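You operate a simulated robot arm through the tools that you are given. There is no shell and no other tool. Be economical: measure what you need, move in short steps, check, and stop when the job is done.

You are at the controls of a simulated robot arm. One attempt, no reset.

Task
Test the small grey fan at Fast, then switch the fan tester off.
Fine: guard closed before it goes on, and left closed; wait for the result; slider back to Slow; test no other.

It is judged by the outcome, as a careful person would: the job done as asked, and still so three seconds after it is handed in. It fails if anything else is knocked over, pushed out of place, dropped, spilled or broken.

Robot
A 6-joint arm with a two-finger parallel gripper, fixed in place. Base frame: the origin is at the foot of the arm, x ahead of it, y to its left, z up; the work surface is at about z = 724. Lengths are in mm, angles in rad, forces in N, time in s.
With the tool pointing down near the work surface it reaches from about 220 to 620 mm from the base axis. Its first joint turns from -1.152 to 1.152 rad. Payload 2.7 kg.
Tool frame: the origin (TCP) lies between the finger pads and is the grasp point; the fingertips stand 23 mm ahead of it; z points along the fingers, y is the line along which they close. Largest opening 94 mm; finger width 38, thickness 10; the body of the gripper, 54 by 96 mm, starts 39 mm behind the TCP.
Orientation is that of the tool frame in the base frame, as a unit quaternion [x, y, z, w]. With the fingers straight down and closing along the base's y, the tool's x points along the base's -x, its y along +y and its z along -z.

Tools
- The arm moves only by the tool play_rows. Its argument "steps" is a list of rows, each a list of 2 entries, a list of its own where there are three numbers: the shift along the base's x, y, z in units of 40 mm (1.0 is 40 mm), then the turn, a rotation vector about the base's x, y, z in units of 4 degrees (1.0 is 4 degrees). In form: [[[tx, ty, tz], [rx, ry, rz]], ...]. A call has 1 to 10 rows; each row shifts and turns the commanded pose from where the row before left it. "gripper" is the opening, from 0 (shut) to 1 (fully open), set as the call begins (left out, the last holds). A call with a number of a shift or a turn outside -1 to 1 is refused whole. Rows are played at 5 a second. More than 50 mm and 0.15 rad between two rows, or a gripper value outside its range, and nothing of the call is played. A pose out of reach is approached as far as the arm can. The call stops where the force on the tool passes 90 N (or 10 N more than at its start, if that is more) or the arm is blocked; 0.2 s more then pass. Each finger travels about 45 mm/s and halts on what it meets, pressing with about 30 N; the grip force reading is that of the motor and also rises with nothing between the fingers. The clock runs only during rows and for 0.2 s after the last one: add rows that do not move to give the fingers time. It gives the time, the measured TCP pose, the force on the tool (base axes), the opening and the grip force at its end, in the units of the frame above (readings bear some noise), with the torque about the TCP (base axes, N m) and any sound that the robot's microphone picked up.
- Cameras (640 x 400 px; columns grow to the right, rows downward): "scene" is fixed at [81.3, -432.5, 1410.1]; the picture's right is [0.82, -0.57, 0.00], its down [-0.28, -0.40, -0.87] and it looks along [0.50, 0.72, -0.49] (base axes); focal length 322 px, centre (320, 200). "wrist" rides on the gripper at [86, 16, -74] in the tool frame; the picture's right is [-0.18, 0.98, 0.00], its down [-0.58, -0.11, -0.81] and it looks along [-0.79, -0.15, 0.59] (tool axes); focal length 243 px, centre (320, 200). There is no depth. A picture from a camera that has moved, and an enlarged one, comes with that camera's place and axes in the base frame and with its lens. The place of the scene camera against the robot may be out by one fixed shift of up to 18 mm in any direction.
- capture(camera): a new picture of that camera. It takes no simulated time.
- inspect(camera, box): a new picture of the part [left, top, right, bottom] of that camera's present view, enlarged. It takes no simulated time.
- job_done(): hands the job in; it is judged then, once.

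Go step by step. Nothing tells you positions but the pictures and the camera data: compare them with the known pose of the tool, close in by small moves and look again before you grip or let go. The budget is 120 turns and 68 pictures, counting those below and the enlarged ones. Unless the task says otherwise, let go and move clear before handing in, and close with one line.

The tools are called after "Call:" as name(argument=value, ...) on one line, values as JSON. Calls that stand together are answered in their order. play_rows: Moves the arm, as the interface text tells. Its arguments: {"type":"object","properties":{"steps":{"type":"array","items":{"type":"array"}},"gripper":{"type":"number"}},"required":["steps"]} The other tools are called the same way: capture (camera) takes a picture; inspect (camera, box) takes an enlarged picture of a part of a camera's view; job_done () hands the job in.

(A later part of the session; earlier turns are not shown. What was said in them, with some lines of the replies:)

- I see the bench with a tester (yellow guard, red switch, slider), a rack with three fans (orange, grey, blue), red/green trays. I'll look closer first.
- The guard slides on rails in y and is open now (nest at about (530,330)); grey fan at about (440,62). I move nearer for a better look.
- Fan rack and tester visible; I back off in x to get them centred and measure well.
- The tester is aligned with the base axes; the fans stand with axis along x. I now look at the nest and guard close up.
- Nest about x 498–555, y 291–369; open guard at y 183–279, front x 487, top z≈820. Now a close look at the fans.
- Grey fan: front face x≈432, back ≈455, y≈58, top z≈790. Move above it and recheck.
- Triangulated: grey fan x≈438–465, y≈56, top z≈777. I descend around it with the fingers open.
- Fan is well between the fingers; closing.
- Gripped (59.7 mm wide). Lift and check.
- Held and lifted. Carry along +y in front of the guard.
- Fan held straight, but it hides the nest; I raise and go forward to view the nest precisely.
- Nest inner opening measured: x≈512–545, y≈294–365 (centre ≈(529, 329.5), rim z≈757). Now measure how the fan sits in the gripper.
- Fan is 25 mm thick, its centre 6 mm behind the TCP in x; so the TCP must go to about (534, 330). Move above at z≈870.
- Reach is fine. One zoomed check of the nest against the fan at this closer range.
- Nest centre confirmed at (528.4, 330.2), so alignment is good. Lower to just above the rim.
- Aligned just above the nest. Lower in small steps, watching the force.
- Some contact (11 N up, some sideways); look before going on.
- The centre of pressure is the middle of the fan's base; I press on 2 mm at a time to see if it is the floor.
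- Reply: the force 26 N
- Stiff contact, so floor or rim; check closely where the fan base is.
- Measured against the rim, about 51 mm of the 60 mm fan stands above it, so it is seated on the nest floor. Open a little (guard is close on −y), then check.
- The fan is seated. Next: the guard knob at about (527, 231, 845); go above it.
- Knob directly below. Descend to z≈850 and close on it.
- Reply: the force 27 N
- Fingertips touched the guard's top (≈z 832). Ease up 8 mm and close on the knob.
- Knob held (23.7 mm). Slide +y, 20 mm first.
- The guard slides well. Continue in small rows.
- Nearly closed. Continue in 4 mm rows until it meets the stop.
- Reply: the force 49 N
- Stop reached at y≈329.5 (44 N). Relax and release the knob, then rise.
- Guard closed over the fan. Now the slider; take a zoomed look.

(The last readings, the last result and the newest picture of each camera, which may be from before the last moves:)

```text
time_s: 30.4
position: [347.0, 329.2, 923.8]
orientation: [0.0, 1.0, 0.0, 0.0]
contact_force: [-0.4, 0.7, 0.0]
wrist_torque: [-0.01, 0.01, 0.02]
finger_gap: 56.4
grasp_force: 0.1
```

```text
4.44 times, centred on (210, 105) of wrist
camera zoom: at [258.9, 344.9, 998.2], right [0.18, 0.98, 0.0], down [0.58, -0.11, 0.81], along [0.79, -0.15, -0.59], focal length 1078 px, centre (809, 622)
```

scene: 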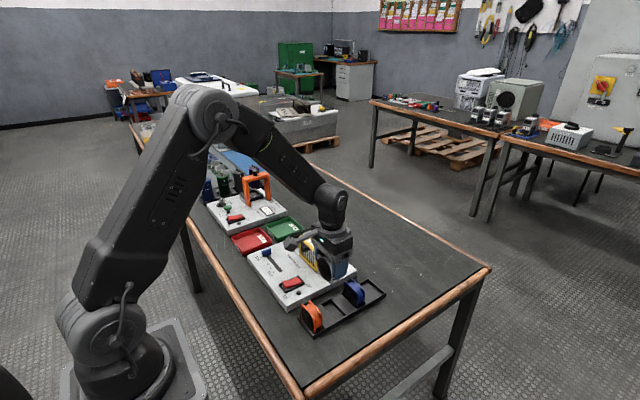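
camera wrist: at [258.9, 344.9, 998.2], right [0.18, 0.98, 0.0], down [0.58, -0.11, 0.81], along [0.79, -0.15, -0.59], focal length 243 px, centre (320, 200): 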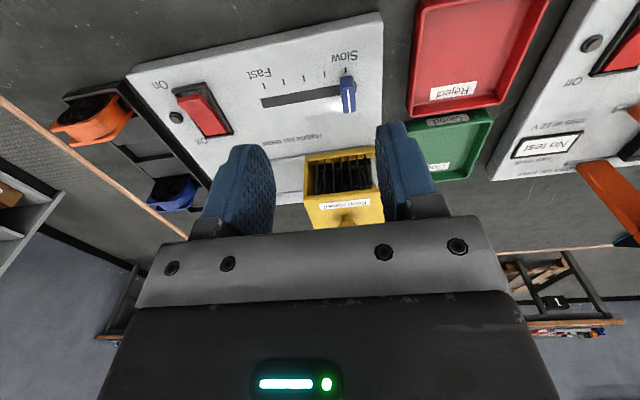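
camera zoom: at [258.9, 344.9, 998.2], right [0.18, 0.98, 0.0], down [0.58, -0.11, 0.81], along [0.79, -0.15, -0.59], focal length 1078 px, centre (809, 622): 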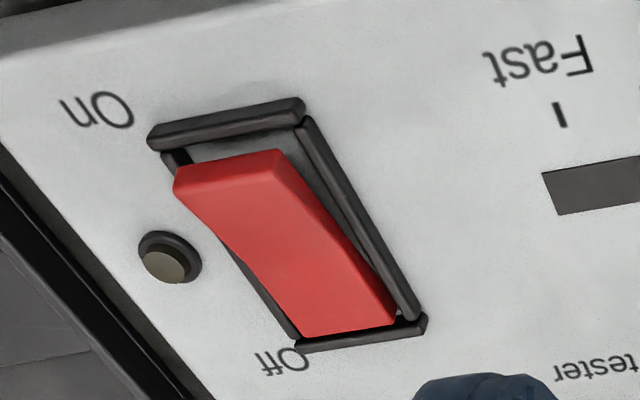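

Slider knob at about (402.5, 349), top z≈771; Fast tick at y≈263. Go above it with a narrower opening and check.

Call:
play_rows(steps=[[[0.69, 0.23, -0.4], [0, 0, 0]], [[0.7, 0.22, -0.4], [0, 0, 0]], [[0, 0, -0.8], [0, 0, 0]], [[0, 0, -0.5], [0, 0, 0]], [[0, 0, 0], [0, 0, 0]]], gripper=0.4)

Call:
capture(camera="wrist")

Call:
inspect(camera="scene", box=[240, 190, 340, 290])

```text
time_s: 31.6
position: [404.3, 348.1, 839.6]
orientation: [-0.001, 1.0, 0.0, 0.001]
contact_force: [-0.3, 0.2, -0.4]
wrist_torque: [-0.03, -0.01, -0.02]
finger_gap: 37.7
grasp_force: 0.1
```

```text
26 pictures are left
camera wrist: at [316.7, 365.3, 914.6], right [0.18, 0.98, 0.0], down [0.58, -0.11, 0.81], along [0.79, -0.15, -0.59], focal length 243 px, centre (320, 200)
```

wrist: 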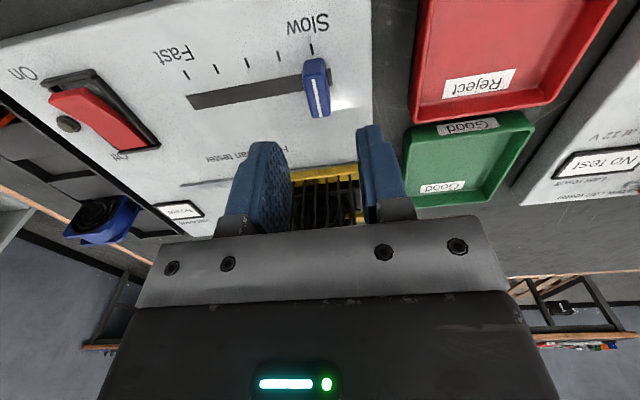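

```text
4.00 times, centred on (290, 240) of scene
camera zoom: at [81.3, -432.5, 1410.1], right [0.82, -0.57, 0.0], down [-0.28, -0.4, -0.87], along [0.5, 0.72, -0.49], focal length 1286 px, centre (440, 40)
```

zoom: 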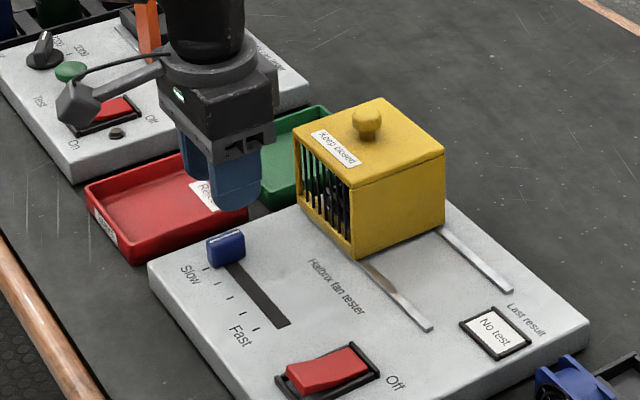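

Aligned over the slider. Descend.

Call:
play_rows(steps=[[[0, 0, -0.6], [0, 0, 0]], [[0, 0, -0.6], [0, 0, 0]], [[0, 0, -0.2], [0, 0, 0]], [[0, 0, -0.1], [0, 0, 0]]])

Call:
inspect(camera="scene", box=[250, 200, 320, 270])

```text
time_s: 32.6
position: [403.8, 349.0, 780.3]
orientation: [0.001, 1.0, 0.0, 0.001]
contact_force: [-0.4, 0.5, 0.2]
wrist_torque: [0.0, -0.01, -0.01]
finger_gap: 37.5
grasp_force: 0.0
```

```text
5.71 times, centred on (285, 235) of scene
camera zoom: at [81.3, -432.5, 1410.1], right [0.82, -0.57, 0.0], down [-0.28, -0.4, -0.87], along [0.5, 0.72, -0.49], focal length 1838 px, centre (520, 0)
```

zoom: 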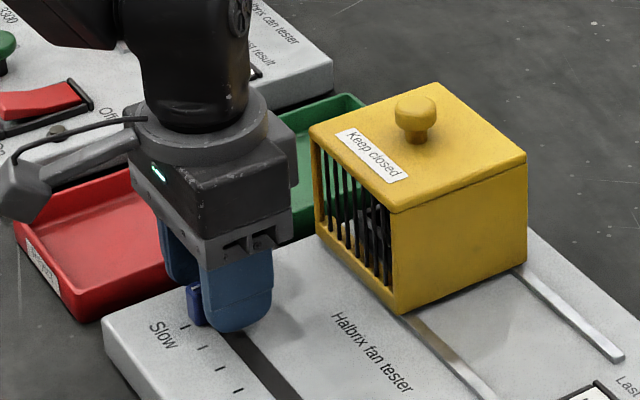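

Fingers straddle the knob. Close on it.

Call:
play_rows(steps=[[[0, 0, 0], [0, 0, 0]], [[0, 0, 0], [0, 0, 0]], [[0, 0, 0], [0, 0, 0]]], gripper=0.02)

Call:
play_rows(steps=[[[0, -0.4, 0], [0, 0, 0]], [[0, -0.4, 0], [0, 0, 0]], [[0, -0.4, 0], [0, 0, 0]]])

```text
time_s: 33.4
position: [403.9, 349.2, 779.5]
orientation: [-0.001, 1.0, -0.001, 0.0]
contact_force: [1.3, -10.6, 2.1]
wrist_torque: [-0.04, 0.48, 0.18]
finger_gap: 14.1
grasp_force: 44.2
```

```text
time_s: 34.2
position: [403.7, 300.8, 779.9]
orientation: [0.0, 1.0, 0.0, 0.001]
contact_force: [13.3, -0.4, -15.0]
wrist_torque: [-0.26, -0.61, 0.01]
finger_gap: 14.0
grasp_force: 45.1
```

It moves. Continue towards Fast (y≈263).

Call:
play_rows(steps=[[[0, -0.4, 0], [0, 0, 0]], [[0, -0.3, 0], [0, 0, 0]], [[0, -0.1, 0], [0, 0, 0]], [[0, -0.1, 0], [0, 0, 0]]])

Call:
inspect(camera="scene", box=[250, 210, 320, 280])

```text
time_s: 35.2
position: [403.5, 264.7, 780.4]
orientation: [0.0, 1.0, 0.0, -0.001]
contact_force: [14.1, 1.0, -16.3]
wrist_torque: [0.02, -0.99, -0.03]
finger_gap: 13.9
grasp_force: 44.5
```

```text
5.71 times, centred on (285, 245) of scene
camera zoom: at [81.8, -432.3, 1410.1], right [0.82, -0.57, 0.0], down [-0.28, -0.4, -0.87], along [0.5, 0.72, -0.49], focal length 1838 px, centre (520, -57)
```

zoom: 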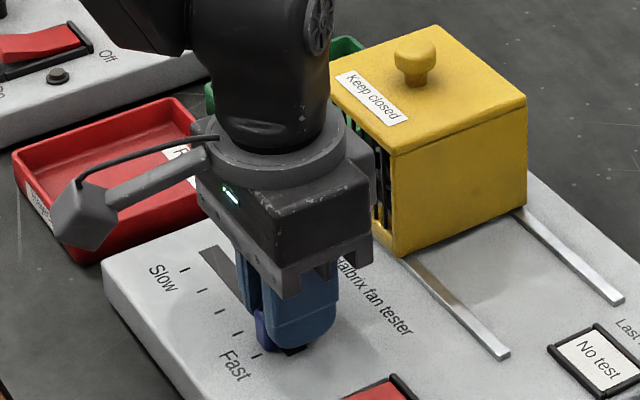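

Close to the Fast tick; 3 mm more, feeling for the end stop.

Call:
play_rows(steps=[[[0, -0.05, 0], [0, 0, 0]], [[0, -0.05, 0], [0, 0, 0]], [[0, 0, 0], [0, 0, 0]]])

```text
time_s: 36.0
position: [403.4, 262.2, 780.5]
orientation: [0.0, 1.0, 0.001, -0.001]
contact_force: [15.4, 10.7, -20.6]
wrist_torque: [0.05, 0.69, -0.01]
finger_gap: 13.7
grasp_force: 45.1
```

End stop felt at y≈262: Fast. Release, rise, and view the slider and switch.

Call:
play_rows(steps=[[[0, 0, 0], [0, 0, 0]], [[0, 0, 0], [0, 0, 0]], [[0, 0, 0], [0, 0, 0]]], gripper=0.4)

Call:
play_rows(steps=[[[0, 0, 0.5], [0, 0, 0]], [[0, 0, 0.8], [0, 0, 0]], [[-0.5, -0.5, 0.8], [0, 0, 0]], [[-0.6, -0.8, 0], [0, 0, 0]], [[-0.6, -0.8, 0], [0, 0, 0]], [[0, 0, 0], [0, 0, 0]]])

Call:
capture(camera="wrist")

```text
time_s: 36.8
position: [403.9, 261.8, 780.2]
orientation: [0.001, 1.0, 0.0, 0.0]
contact_force: [0.4, 0.2, 0.1]
wrist_torque: [0.02, -0.01, 0.01]
finger_gap: 37.6
grasp_force: 0.0
```

```text
time_s: 38.2
position: [333.9, 177.6, 866.7]
orientation: [0.0, 1.0, 0.001, 0.001]
contact_force: [0.5, 0.0, 0.1]
wrist_torque: [-0.01, 0.01, -0.02]
finger_gap: 37.6
grasp_force: 0.0
```

```text
22 pictures are left
camera wrist: at [247.3, 193.6, 940.5], right [0.18, 0.98, 0.0], down [0.58, -0.11, 0.81], along [0.79, -0.15, -0.59], focal length 243 px, centre (320, 200)
```

wrist: 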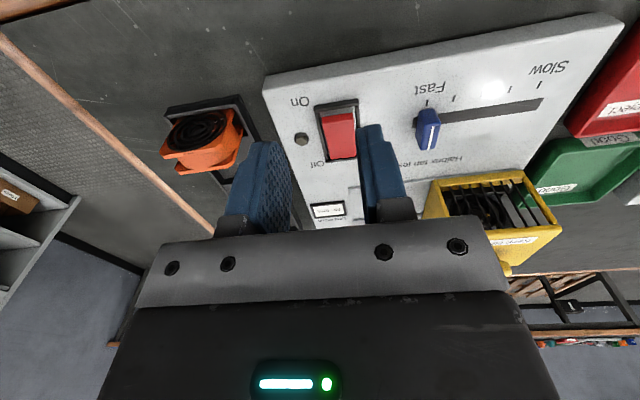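

Slider sits at the Fast tick. Rocker centre about (400,186), On end toward −x (~378). Shut the fingers and go above the On end.

Call:
play_rows(steps=[[[0.57, 0.11, 0], [0, 0, 0]], [[0.56, 0.11, -0.4], [0, 0, 0]], [[0, 0, -0.6], [0, 0, 0]], [[0, 0, -0.35], [0, 0, 0]], [[0, 0, 0], [0, 0, 0]]], gripper=0)

Call:
inspect(camera="wrist", box=[240, 60, 400, 200])

Call:
inspect(camera="scene", box=[260, 240, 330, 310])

```text
time_s: 39.4
position: [379.9, 186.7, 810.0]
orientation: [0.0, 1.0, 0.0, 0.001]
contact_force: [-0.1, 0.0, 0.7]
wrist_torque: [-0.05, 0.0, -0.03]
finger_gap: 0.0
grasp_force: 29.9
```

```text
2.86 times, centred on (320, 130) of wrist
camera zoom: at [292.8, 202.6, 885.4], right [0.18, 0.98, 0.0], down [0.58, -0.11, 0.81], along [0.79, -0.15, -0.59], focal length 693 px, centre (320, 400)
```

zoom: 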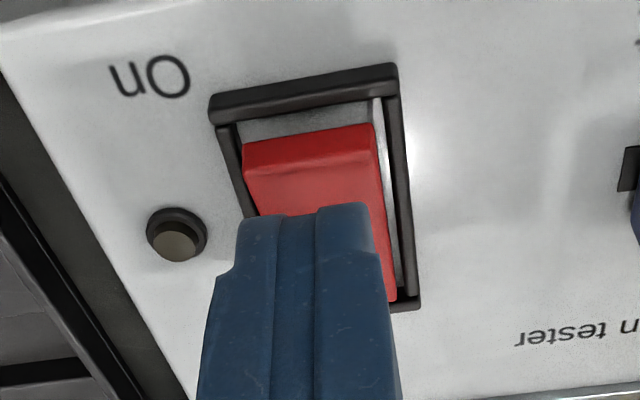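

```text
5.71 times, centred on (295, 275) of scene
camera zoom: at [81.3, -432.5, 1410.1], right [0.82, -0.57, 0.0], down [-0.28, -0.4, -0.87], along [0.5, 0.72, -0.49], focal length 1838 px, centre (463, -229)
```

zoom: 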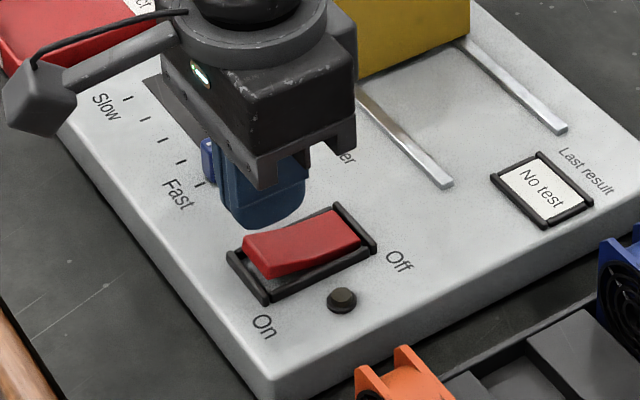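

Fingertips are over the On half. Press down in small steps.

Call:
play_rows(steps=[[[0, 0, -0.3], [0, 0, 0]], [[0, 0, -0.15], [0, 0, 0]], [[0, 0, -0.1], [0, 0, 0]]])

Call:
play_rows(steps=[[[0, 0, -0.08], [0, 0, 0]], [[0, 0, -0.08], [0, 0, 0]]])

```text
time_s: 40.2
position: [379.2, 184.8, 788.3]
orientation: [0.0, 1.0, 0.0, 0.001]
contact_force: [-0.9, 0.1, 0.4]
wrist_torque: [0.02, -0.03, 0.0]
finger_gap: 0.2
grasp_force: 30.1
```

```text
time_s: 40.8
position: [379.9, 186.8, 785.6]
orientation: [0.0, 1.0, 0.0, 0.001]
contact_force: [-13.7, -9.4, 41.7]
wrist_torque: [-0.28, -0.38, -0.03]
finger_gap: 0.1
grasp_force: 30.1
```

41 N without a click, with contact toward the pivot; ease off and look at the rocker's shape.

Call:
play_rows(steps=[[[0, 0, 0.5], [0, 0, 0]], [[-0.5, 0, 0.3], [0, 0, 0]], [[0, 0, 0], [0, 0, 0]]])

Call:
inspect(camera="scene", box=[276, 264, 316, 296])

Call:
inspect(camera="wrist", box=[270, 70, 370, 180])

```text
time_s: 41.6
position: [359.4, 185.3, 812.5]
orientation: [0.0, 1.0, 0.0, 0.0]
contact_force: [0.3, 1.0, 0.2]
wrist_torque: [0.06, -0.03, 0.0]
finger_gap: 0.3
grasp_force: 29.8
```

```text
12.50 times, centred on (296, 280) of scene
camera zoom: at [81.3, -432.5, 1410.1], right [0.82, -0.57, 0.0], down [-0.28, -0.4, -0.87], along [0.5, 0.72, -0.49], focal length 4020 px, centre (620, -800)
```

zoom: 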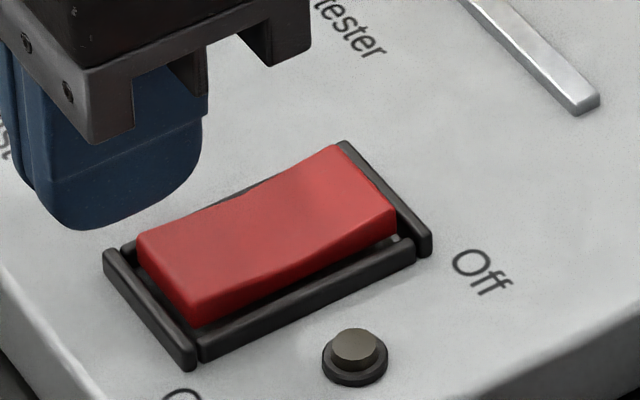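

```text
3.64 times, centred on (320, 125) of wrist
camera zoom: at [273.6, 201.6, 888.9], right [0.18, 0.98, 0.0], down [0.58, -0.11, 0.81], along [0.79, -0.15, -0.59], focal length 882 px, centre (320, 473)
```

zoom: 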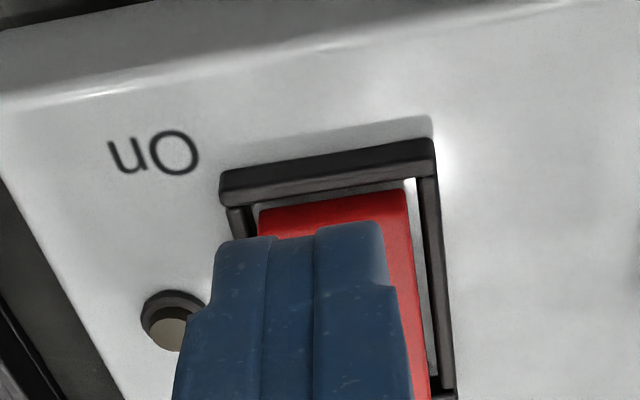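

The rocker has flipped: On end is down now. Wait a little and watch the result display.

Call:
play_rows(steps=[[[-0.5, -0.3, 0.5], [0, 0, 0]], [[0, -0.3, 0.5], [0, 0, 0]], [[0, 0, 0], [0, 0, 0]], [[0, 0, 0], [0, 0, 0]], [[0, 0, 0], [0, 0, 0]], [[0, 0, 0], [0, 0, 0]], [[0, 0, 0], [0, 0, 0]], [[0, 0, 0], [0, 0, 0]]])

Call:
inspect(camera="scene", box=[250, 220, 370, 310])

```text
time_s: 43.4
position: [339.9, 161.3, 853.8]
orientation: [-0.001, 1.0, 0.0, 0.0]
contact_force: [-0.8, -0.2, -0.2]
wrist_torque: [0.02, -0.02, 0.03]
finger_gap: 0.0
grasp_force: 29.6
```

```text
4.44 times, centred on (310, 265) of scene
camera zoom: at [81.3, -432.5, 1410.1], right [0.82, -0.57, 0.0], down [-0.28, -0.4, -0.87], along [0.5, 0.72, -0.49], focal length 1430 px, centre (364, -89)
```

zoom: 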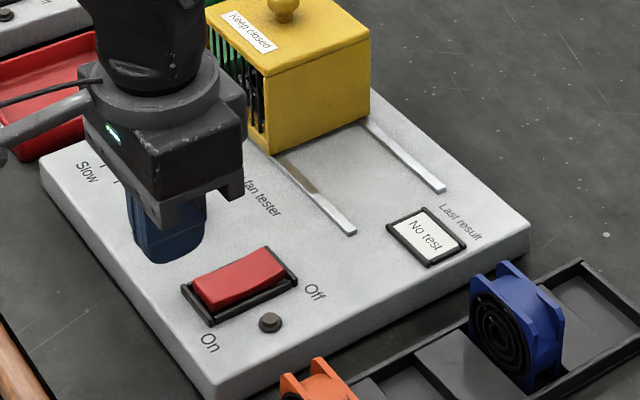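

Display still shows "No test", lamp dark; check the rocker more closely.

Call:
inspect(camera="scene", box=[276, 264, 316, 296])

Call:
inspect(camera="wrist", box=[290, 80, 410, 200])

```text
12.50 times, centred on (296, 280) of scene
camera zoom: at [81.3, -432.5, 1410.1], right [0.82, -0.57, 0.0], down [-0.28, -0.4, -0.87], along [0.5, 0.72, -0.49], focal length 4020 px, centre (620, -800)
```

zoom: 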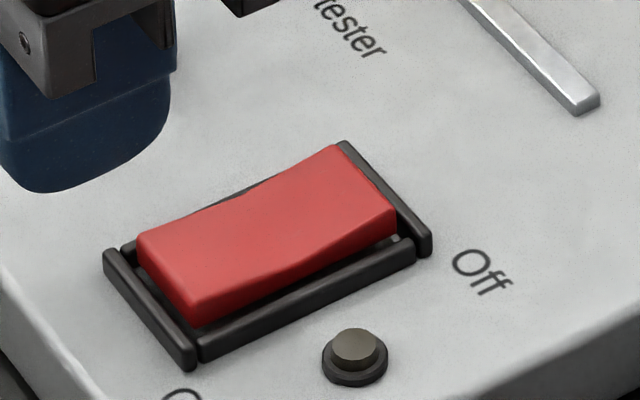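

```text
3.33 times, centred on (350, 140) of wrist
camera zoom: at [254.4, 176.9, 928.7], right [0.18, 0.98, 0.0], down [0.58, -0.11, 0.81], along [0.79, -0.15, -0.59], focal length 809 px, centre (220, 400)
```

zoom: 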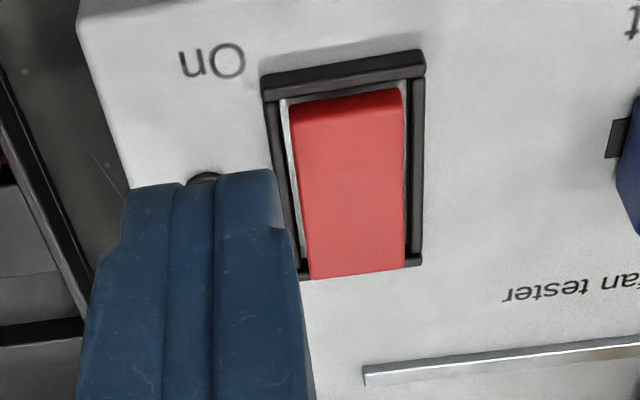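

The rocker is clearly at On now. Wait longer for the result.

Call:
play_rows(steps=[[[0, 0, 0], [0, 0, 0]], [[0, 0, 0], [0, 0, 0]], [[0, 0, 0], [0, 0, 0]], [[0, 0, 0], [0, 0, 0]], [[0, 0, 0], [0, 0, 0]], [[0, 0, 0], [0, 0, 0]], [[0, 0, 0], [0, 0, 0]], [[0, 0, 0], [0, 0, 0]], [[0, 0, 0], [0, 0, 0]], [[0, 0, 0], [0, 0, 0]]])

Call:
play_rows(steps=[[[0, 0, 0], [0, 0, 0]], [[0, 0, 0], [0, 0, 0]], [[0, 0, 0], [0, 0, 0]], [[0, 0, 0], [0, 0, 0]], [[0, 0, 0], [0, 0, 0]], [[0, 0, 0], [0, 0, 0]], [[0, 0, 0], [0, 0, 0]], [[0, 0, 0], [0, 0, 0]], [[0, 0, 0], [0, 0, 0]], [[0, 0, 0], [0, 0, 0]]])

Call:
inspect(camera="scene", box=[250, 190, 370, 310])

```text
time_s: 45.6
position: [340.8, 160.7, 853.3]
orientation: [0.0, 1.0, -0.001, 0.001]
contact_force: [-0.4, -0.4, -0.7]
wrist_torque: [0.0, 0.02, 0.03]
finger_gap: 0.0
grasp_force: 29.6
```

```text
time_s: 47.8
position: [340.0, 160.1, 853.6]
orientation: [0.001, 1.0, 0.0, 0.001]
contact_force: [-0.2, 0.2, -0.4]
wrist_torque: [0.02, 0.03, 0.0]
finger_gap: 0.0
grasp_force: 30.1
```

```text
3.33 times, centred on (310, 250) of scene
camera zoom: at [81.3, -432.5, 1410.1], right [0.82, -0.57, 0.0], down [-0.28, -0.4, -0.87], along [0.5, 0.72, -0.49], focal length 1072 px, centre (353, 33)
```

zoom: 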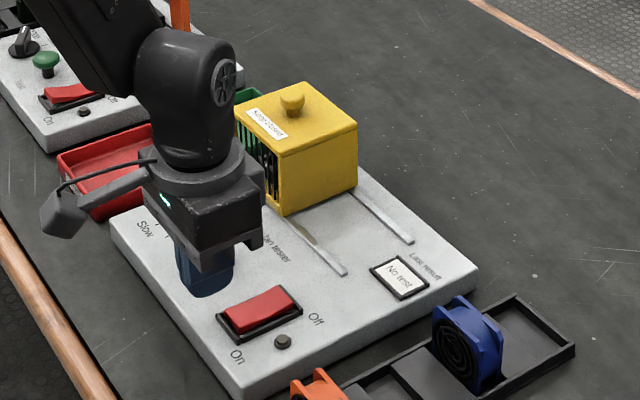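

No result and the lamp is dark: the rocker may be only half over, as the flat fingertip bridged past the pivot. I tilt the tool 30° to press with one fingertip corner right on the On end.

Call:
play_rows(steps=[[[0.1, 0.1, 0], [0, 0.94, 0]], [[0.1, 0.1, 0], [0, 0.94, 0]], [[0.1, 0.1, 0], [0, 0.94, 0]], [[0.1, 0.1, 0], [0, 0.94, 0]], [[0.1, 0.1, 0], [0, 0.94, 0]], [[0.1, 0.1, 0], [0, 0.94, 0]], [[0.1, 0, 0], [0, 0.94, 0]], [[0.1, 0, 0], [0, 0.94, 0]], [[0, 0, 0], [0, 0, 0]]])

Call:
play_rows(steps=[[[0, 0, -0.6], [0, 0, 0]], [[0, 0, -0.6], [0, 0, 0]], [[0, 0, 0], [0, 0, 0]]])

Call:
inspect(camera="scene", box=[260, 245, 330, 305])

```text
time_s: 49.8
position: [371.5, 186.0, 854.5]
orientation: [0.0, 0.966, 0.0, -0.26]
contact_force: [-0.2, -0.2, 0.5]
wrist_torque: [-0.01, 0.0, 0.02]
finger_gap: 0.1
grasp_force: 30.0
```

```text
time_s: 50.6
position: [374.6, 186.2, 807.4]
orientation: [0.0, 0.966, 0.0, -0.258]
contact_force: [0.5, 0.5, 0.7]
wrist_torque: [0.01, -0.01, 0.0]
finger_gap: 0.0
grasp_force: 30.4
```

```text
6.67 times, centred on (295, 275) of scene
camera zoom: at [81.3, -432.5, 1410.1], right [0.82, -0.57, 0.0], down [-0.28, -0.4, -0.87], along [0.5, 0.72, -0.49], focal length 2144 px, centre (487, -300)
```

zoom: 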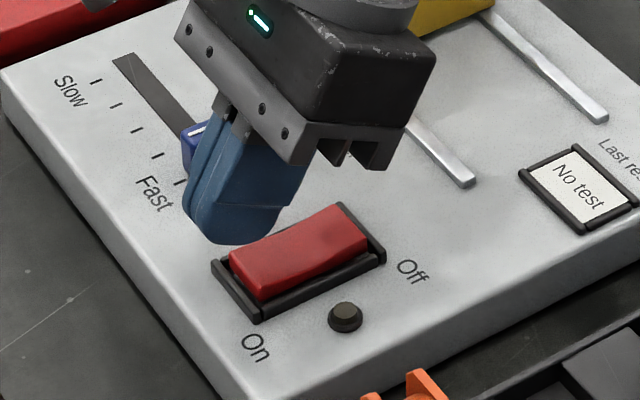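

Tip corner is over the On end. Press down in small steps.

Call:
play_rows(steps=[[[0, 0, -0.15], [0, 0, 0]], [[0, 0, -0.1], [0, 0, 0]], [[0, 0, -0.1], [0, 0, 0]]])

Call:
play_rows(steps=[[[0, 0, -0.08], [0, 0, 0]], [[0, 0, -0.08], [0, 0, 0]]])

```text
time_s: 51.4
position: [371.5, 185.6, 792.7]
orientation: [0.0, 0.966, 0.0, -0.259]
contact_force: [0.3, -0.9, -1.1]
wrist_torque: [-0.01, 0.02, 0.0]
finger_gap: 0.2
grasp_force: 30.2
```

```text
time_s: 52.0
position: [371.6, 185.9, 787.5]
orientation: [-0.001, 0.966, 0.0, -0.26]
contact_force: [-5.5, -2.8, 18.0]
wrist_torque: [-0.08, 0.07, -0.11]
finger_gap: 0.0
grasp_force: 30.1
heard: click
```

Heard a click — the switch is truly on now. Lift clear and check.

Call:
play_rows(steps=[[[0, 0, 0.5], [0, 0, 0]], [[-0.3, 0, 0.8], [0, 0, 0]], [[0, 0, 0], [0, 0, 0]], [[0, 0, 0], [0, 0, 0]], [[0, 0, 0], [0, 0, 0]], [[0, 0, 0], [0, 0, 0]]])

Call:
inspect(camera="scene", box=[255, 210, 365, 310])

```text
time_s: 53.4
position: [361.2, 186.4, 839.1]
orientation: [0.0, 0.966, 0.0, -0.259]
contact_force: [-0.1, -0.4, 0.1]
wrist_torque: [0.02, 0.03, -0.02]
finger_gap: 0.0
grasp_force: 30.3
```

```text
4.00 times, centred on (310, 260) of scene
camera zoom: at [81.3, -432.5, 1410.1], right [0.82, -0.57, 0.0], down [-0.28, -0.4, -0.87], along [0.5, 0.72, -0.49], focal length 1286 px, centre (360, -40)
```

zoom: 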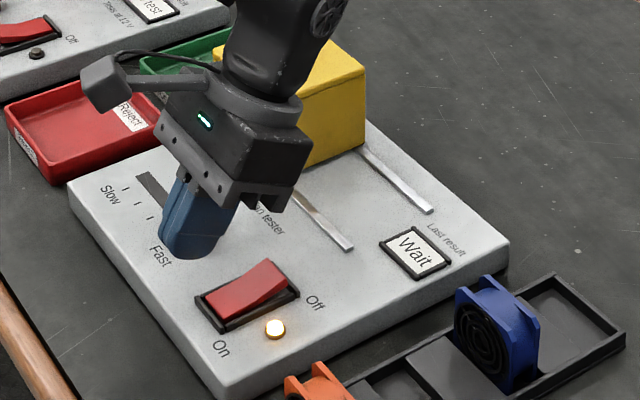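

Lamp lit and display says "Wait". Hold still for the result.

Call:
play_rows(steps=[[[0, 0, 0], [0, 0, 0]], [[0, 0, 0], [0, 0, 0]], [[0, 0, 0], [0, 0, 0]], [[0, 0, 0], [0, 0, 0]], [[0, 0, 0], [0, 0, 0]], [[0, 0, 0], [0, 0, 0]], [[0, 0, 0], [0, 0, 0]], [[0, 0, 0], [0, 0, 0]], [[0, 0, 0], [0, 0, 0]], [[0, 0, 0], [0, 0, 0]]])

Call:
play_rows(steps=[[[0, 0, 0], [0, 0, 0]], [[0, 0, 0], [0, 0, 0]], [[0, 0, 0], [0, 0, 0]], [[0, 0, 0], [0, 0, 0]], [[0, 0, 0], [0, 0, 0]], [[0, 0, 0], [0, 0, 0]], [[0, 0, 0], [0, 0, 0]], [[0, 0, 0], [0, 0, 0]], [[0, 0, 0], [0, 0, 0]], [[0, 0, 0], [0, 0, 0]]])

Call:
inspect(camera="scene", box=[255, 210, 365, 310])

```text
time_s: 55.6
position: [362.5, 186.7, 837.2]
orientation: [0.0, 0.966, 0.0, -0.259]
contact_force: [0.2, -0.2, -1.2]
wrist_torque: [0.01, -0.04, -0.02]
finger_gap: 0.0
grasp_force: 29.8
```

```text
time_s: 57.8
position: [360.9, 186.1, 837.8]
orientation: [0.0, 0.966, 0.001, -0.258]
contact_force: [-0.2, 0.1, 0.3]
wrist_torque: [0.03, 0.01, -0.04]
finger_gap: 0.0
grasp_force: 29.6
```

```text
4.00 times, centred on (310, 260) of scene
camera zoom: at [81.3, -432.5, 1410.1], right [0.82, -0.57, 0.0], down [-0.28, -0.4, -0.87], along [0.5, 0.72, -0.49], focal length 1286 px, centre (360, -40)
```

zoom: 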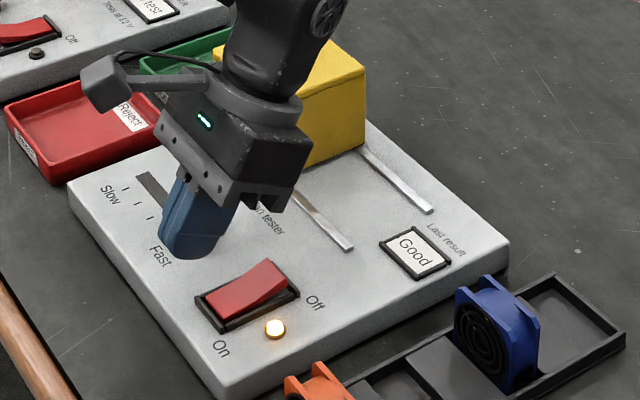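

Result: "Good". Now switch off: same tilt, corner over the Off end (x≈421).

Call:
play_rows(steps=[[[0.7, 0, 0], [0, 0, 0]], [[0.7, 0, 0], [0, 0, 0]], [[0, 0, -0.5], [0, 0, 0]], [[0, 0, -0.15], [0, 0, 0]], [[0, 0, 0], [0, 0, 0]]])

Call:
inspect(camera="scene", box=[260, 245, 330, 305])

```text
time_s: 59.0
position: [416.4, 185.1, 812.2]
orientation: [0.0, 0.966, -0.001, -0.259]
contact_force: [-0.1, 0.3, -0.4]
wrist_torque: [-0.01, 0.0, 0.01]
finger_gap: 0.0
grasp_force: 29.2
```

```text
6.67 times, centred on (295, 275) of scene
camera zoom: at [81.3, -432.5, 1410.1], right [0.82, -0.57, 0.0], down [-0.28, -0.4, -0.87], along [0.5, 0.72, -0.49], focal length 2144 px, centre (487, -300)
```

zoom: 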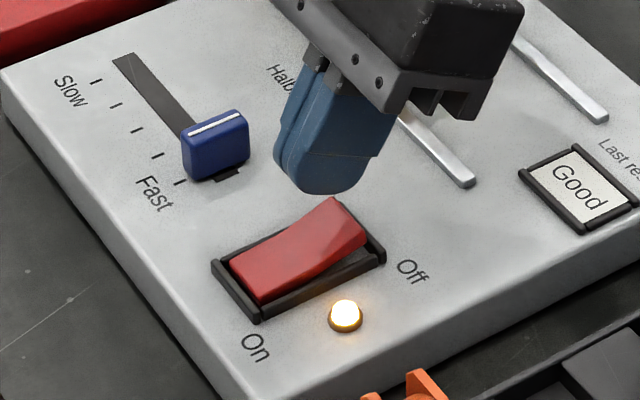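

Call:
play_rows(steps=[[[0, 0, -0.15], [0, 0, 0]], [[0, 0, -0.1], [0, 0, 0]], [[0, 0, -0.1], [0, 0, 0]]])

Call:
play_rows(steps=[[[0, 0, -0.08], [0, 0, 0]], [[0, 0, -0.08], [0, 0, 0]]])

```text
time_s: 59.8
position: [415.6, 186.0, 798.0]
orientation: [-0.001, 0.966, 0.0, -0.259]
contact_force: [0.9, -0.1, 0.0]
wrist_torque: [0.02, -0.01, 0.02]
finger_gap: 0.1
grasp_force: 30.8
```

```text
time_s: 60.4
position: [415.3, 186.9, 791.3]
orientation: [0.0, 0.966, -0.001, -0.259]
contact_force: [0.0, -0.5, 1.3]
wrist_torque: [-0.02, -0.03, 0.01]
finger_gap: 0.0
grasp_force: 29.9
heard: click
```

Click heard with the press on Off. Lift, straighten the tool, and go above the slider.

Call:
play_rows(steps=[[[0, 0, 0.6], [0, 0, 0]], [[0, 0, 0.7], [0, -0.94, 0]], [[0, 0.5, 0], [0, -0.94, 0]], [[0, 0.5, 0], [0, -0.94, 0]], [[0, 0.5, 0], [0, -0.94, 0]], [[-0.3, 0.4, 0], [0, -0.94, 0]], [[0, 0, 0], [0, -0.94, 0]], [[0, 0, 0], [0, -0.94, 0]], [[0, 0, 0], [0, -0.94, 0]], [[0, 0, 0], [0, 0, 0]]], gripper=0.4)

Call:
inspect(camera="scene", box=[250, 220, 360, 310])

```text
time_s: 62.6
position: [404.7, 262.1, 843.0]
orientation: [0.0, 1.0, -0.001, 0.001]
contact_force: [-0.7, -0.2, 0.3]
wrist_torque: [-0.03, 0.03, 0.01]
finger_gap: 37.5
grasp_force: 0.0
```

```text
4.44 times, centred on (305, 265) of scene
camera zoom: at [81.3, -432.5, 1410.1], right [0.82, -0.57, 0.0], down [-0.28, -0.4, -0.87], along [0.5, 0.72, -0.49], focal length 1430 px, centre (387, -89)
```

zoom: 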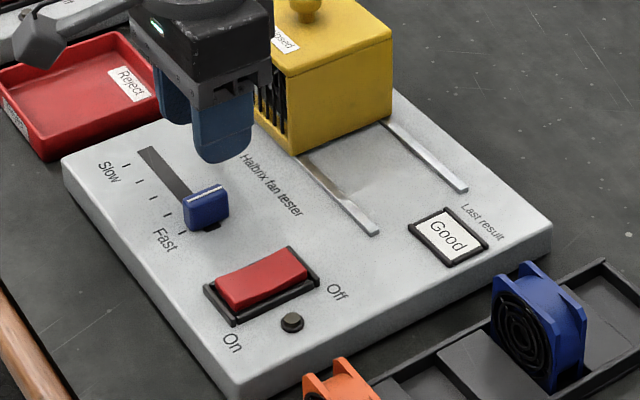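

Lamp is off and "Good" stays. Now grip the slider to take it back to Slow.

Call:
play_rows(steps=[[[0, 0, -0.6], [0, 0, 0]], [[0, 0, -0.6], [0, 0, 0]], [[0, 0, -0.2], [0, 0, 0]], [[0, 0, -0.15], [0, 0, 0]]])

Call:
play_rows(steps=[[[0, 0, 0], [0, 0, 0]], [[0, 0, 0], [0, 0, 0]], [[0, 0, 0], [0, 0, 0]]], gripper=0.02)

Call:
play_rows(steps=[[[0, 0.4, 0], [0, 0, 0]], [[0, 0.4, 0], [0, 0, 0]], [[0, 0.4, 0], [0, 0, 0]], [[0, 0.4, 0], [0, 0, 0]], [[0, 0.3, 0], [0, 0, 0]], [[0, 0.1, 0], [0, 0, 0]]])

```text
time_s: 63.6
position: [405.6, 260.9, 781.6]
orientation: [0.0, 1.0, 0.0, 0.0]
contact_force: [-0.1, 0.7, 0.2]
wrist_torque: [0.02, -0.02, -0.02]
finger_gap: 37.5
grasp_force: 0.0
```

```text
time_s: 64.4
position: [404.5, 262.6, 781.8]
orientation: [0.001, 1.0, 0.0, 0.002]
contact_force: [1.0, 2.4, -3.1]
wrist_torque: [0.01, -0.16, -0.05]
finger_gap: 14.0
grasp_force: 45.3
```

```text
time_s: 65.8
position: [404.2, 342.2, 781.8]
orientation: [0.001, 1.0, 0.0, 0.001]
contact_force: [-3.9, -0.6, 3.2]
wrist_torque: [-0.05, 1.34, 0.08]
finger_gap: 13.9
grasp_force: 45.3
```

Slider at y≈342; go on to the Slow stop (~349).

Call:
play_rows(steps=[[[0, 0.1, 0], [0, 0, 0]], [[0, 0.06, 0], [0, 0, 0]], [[0, 0.04, 0], [0, 0, 0]]])

```text
time_s: 66.6
position: [404.6, 348.8, 781.9]
orientation: [0.0, 1.0, -0.002, 0.0]
contact_force: [-8.4, -12.8, 4.2]
wrist_torque: [0.01, -1.27, 0.08]
finger_gap: 13.6
grasp_force: 45.0
```

Stop felt at Slow. Release, rise, and look at the slider and rocker.

Call:
play_rows(steps=[[[0, 0, 0], [0, 0, 0]], [[0, 0, 0], [0, 0, 0]], [[0, 0, 0], [0, 0, 0]]], gripper=0.4)

Call:
play_rows(steps=[[[0, 0, 0.5], [0, 0, 0]], [[0, 0, 0.8], [0, 0, 0]], [[-0.6, 0, 0.8], [0, 0, 0]], [[-0.8, 0, 0.4], [0, 0, 0]], [[0, 0, 0], [0, 0, 0]]])

Call:
inspect(camera="wrist", box=[140, 20, 400, 180])

Call:
inspect(camera="scene", box=[276, 260, 320, 296])

```text
time_s: 67.4
position: [404.5, 348.1, 781.7]
orientation: [0.001, 1.0, 0.0, 0.001]
contact_force: [-0.2, 0.1, 0.6]
wrist_torque: [0.02, -0.01, 0.0]
finger_gap: 37.6
grasp_force: 0.0
```

```text
time_s: 68.6
position: [346.7, 351.2, 881.5]
orientation: [0.0, 1.0, 0.0, 0.001]
contact_force: [0.3, 0.2, 0.1]
wrist_torque: [0.0, 0.0, -0.02]
finger_gap: 37.6
grasp_force: 0.0
```

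```text
2.46 times, centred on (270, 100) of wrist
camera zoom: at [260.5, 367.7, 956.5], right [0.18, 0.98, 0.0], down [0.58, -0.11, 0.81], along [0.79, -0.15, -0.59], focal length 597 px, centre (443, 446)
```

zoom: 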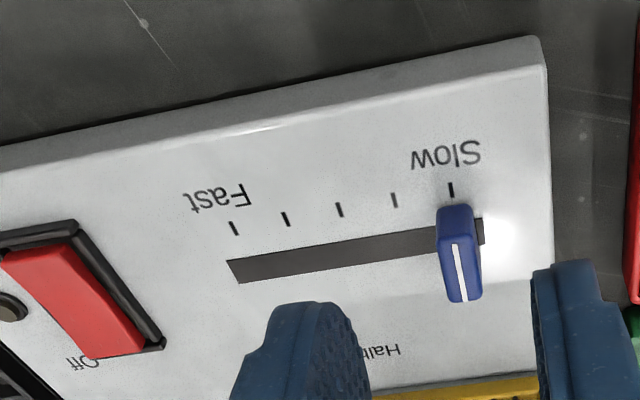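

```text
11.11 times, centred on (298, 278) of scene
camera zoom: at [81.3, -432.5, 1410.1], right [0.82, -0.57, 0.0], down [-0.28, -0.4, -0.87], along [0.5, 0.72, -0.49], focal length 3574 px, centre (564, -667)
```

zoom: 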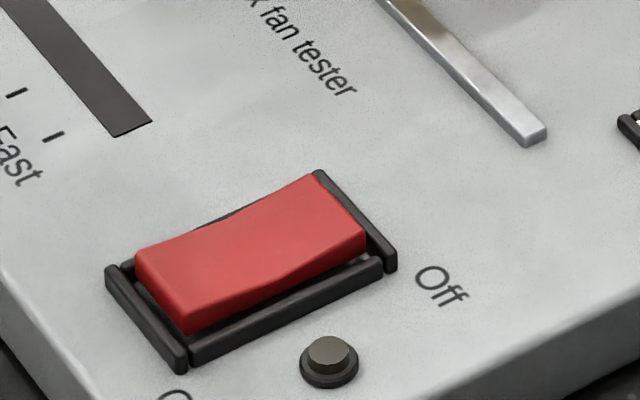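

Slider is at Slow. The lamp is off, but the rocker rests near mid-way, so I'll press the Off end fully home.

Call:
play_rows(steps=[[[0.2, -0.5, 0], [0, 0.94, 0]], [[0.2, -0.5, 0], [0, 0.94, 0]], [[0.2, -0.5, 0], [0, 0.94, 0]], [[0.2, -0.5, 0], [0, 0.94, 0]], [[0.2, -0.5, 0], [0, 0.94, 0]], [[0.2, -0.5, 0], [0, 0.94, 0]], [[0.25, -0.5, 0], [0, 0.94, 0]], [[0.25, -0.55, 0], [0, 0.94, 0]], [[0, 0, -0.7], [0, 0, 0]], [[0, 0, 0], [0, 0, 0]]], gripper=0)

```text
time_s: 70.8
position: [415.7, 187.9, 854.3]
orientation: [0.0, 0.966, 0.0, -0.258]
contact_force: [-0.7, -0.2, 0.4]
wrist_torque: [0.01, 0.01, 0.0]
finger_gap: 0.1
grasp_force: 30.4
```

Call:
play_rows(steps=[[[0, 0, -0.6], [0, 0, 0]], [[0, 0, -0.5], [0, 0, 0]], [[0, 0, -0.3], [0, 0, 0]], [[0, 0, -0.08], [0, 0, 0]]])

Call:
play_rows(steps=[[[0, 0, -0.08], [0, 0, 0]], [[0, 0, -0.07], [0, 0, 0]]])

```text
time_s: 71.8
position: [415.2, 189.5, 793.7]
orientation: [0.0, 0.966, 0.0, -0.258]
contact_force: [-0.5, -0.4, -0.6]
wrist_torque: [-0.05, -0.03, 0.04]
finger_gap: 0.2
grasp_force: 30.4
```

```text
time_s: 72.4
position: [416.1, 187.8, 787.7]
orientation: [0.0, 0.966, 0.0, -0.259]
contact_force: [0.7, 0.4, 0.8]
wrist_torque: [0.0, -0.01, 0.02]
finger_gap: 0.0
grasp_force: 30.5
```

Call:
play_rows(steps=[[[0, 0, -0.07], [0, 0, 0]], [[0, 0, -0.05], [0, 0, 0]]])

Call:
inspect(camera="scene", box=[276, 260, 320, 296])

```text
time_s: 73.0
position: [416.8, 187.5, 787.1]
orientation: [-0.001, 0.966, 0.001, -0.258]
contact_force: [-9.2, 1.0, 46.5]
wrist_torque: [0.0, 0.08, -0.06]
finger_gap: 0.0
grasp_force: 30.2
```

```text
11.11 times, centred on (298, 278) of scene
camera zoom: at [80.5, -432.8, 1410.0], right [0.82, -0.57, 0.0], down [-0.28, -0.4, -0.87], along [0.5, 0.72, -0.49], focal length 3574 px, centre (564, -667)
```

zoom: 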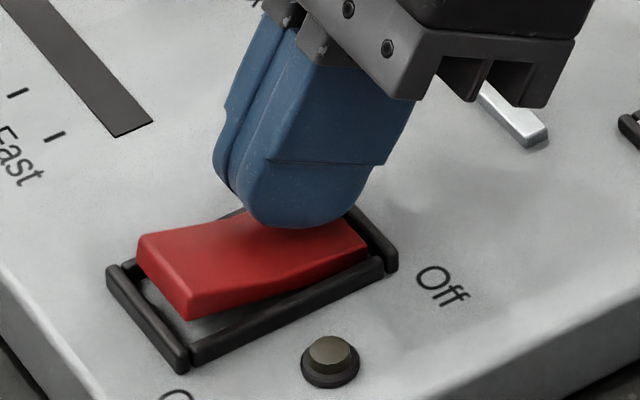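

Now the Off end is fully down, at a hard stop. Lift away, straighten the tool and take a final look.

Call:
play_rows(steps=[[[0, 0, 0.4], [0, 0, 0]], [[0, 0, 0.8], [0, 0, 0]], [[-0.4, 0, 0.8], [0, -0.94, 0]], [[-0.6, 0, 0.7], [0, -0.94, 0]], [[-0.6, 0, 0.5], [0, -0.94, 0]], [[-0.6, 0, 0], [0, -0.94, 0]], [[0, 0, 0], [0, -0.94, 0]], [[0, 0, 0], [0, -0.94, 0]], [[0, 0, 0], [0, -0.94, 0]], [[0, 0, 0], [0, -0.94, 0]]])

Call:
inspect(camera="scene", box=[220, 190, 400, 340])

```text
time_s: 75.2
position: [328.6, 188.7, 910.9]
orientation: [-0.001, 1.0, 0.001, 0.001]
contact_force: [0.3, -0.5, -0.5]
wrist_torque: [-0.03, 0.04, 0.0]
finger_gap: 0.2
grasp_force: 30.4
```

```text
2.67 times, centred on (310, 265) of scene
camera zoom: at [81.3, -432.5, 1410.1], right [0.82, -0.57, 0.0], down [-0.28, -0.4, -0.87], along [0.5, 0.72, -0.49], focal length 858 px, centre (347, 27)
```

zoom: 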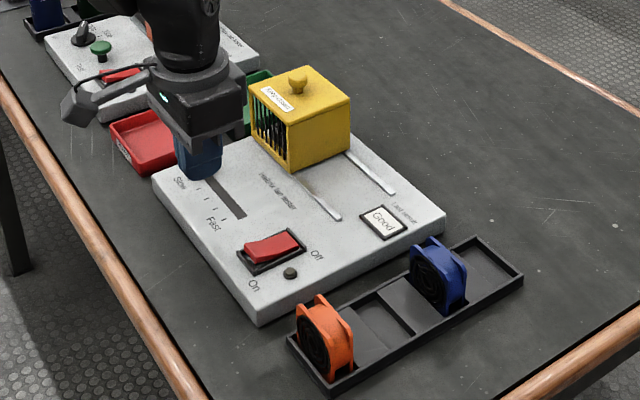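

The lamp is off, the switch is at Off, the guard is closed over the grey fan, the slider is at Slow and the display shows "Good". The arm is clear, so I hand in.

Call:
job_done()

```text
The job is handed in.
```

I tested the small grey fan at Fast and the result was "Good". The tester is now off, with the slider back at Slow and the guard left closed over the fan. No other fan was tested.
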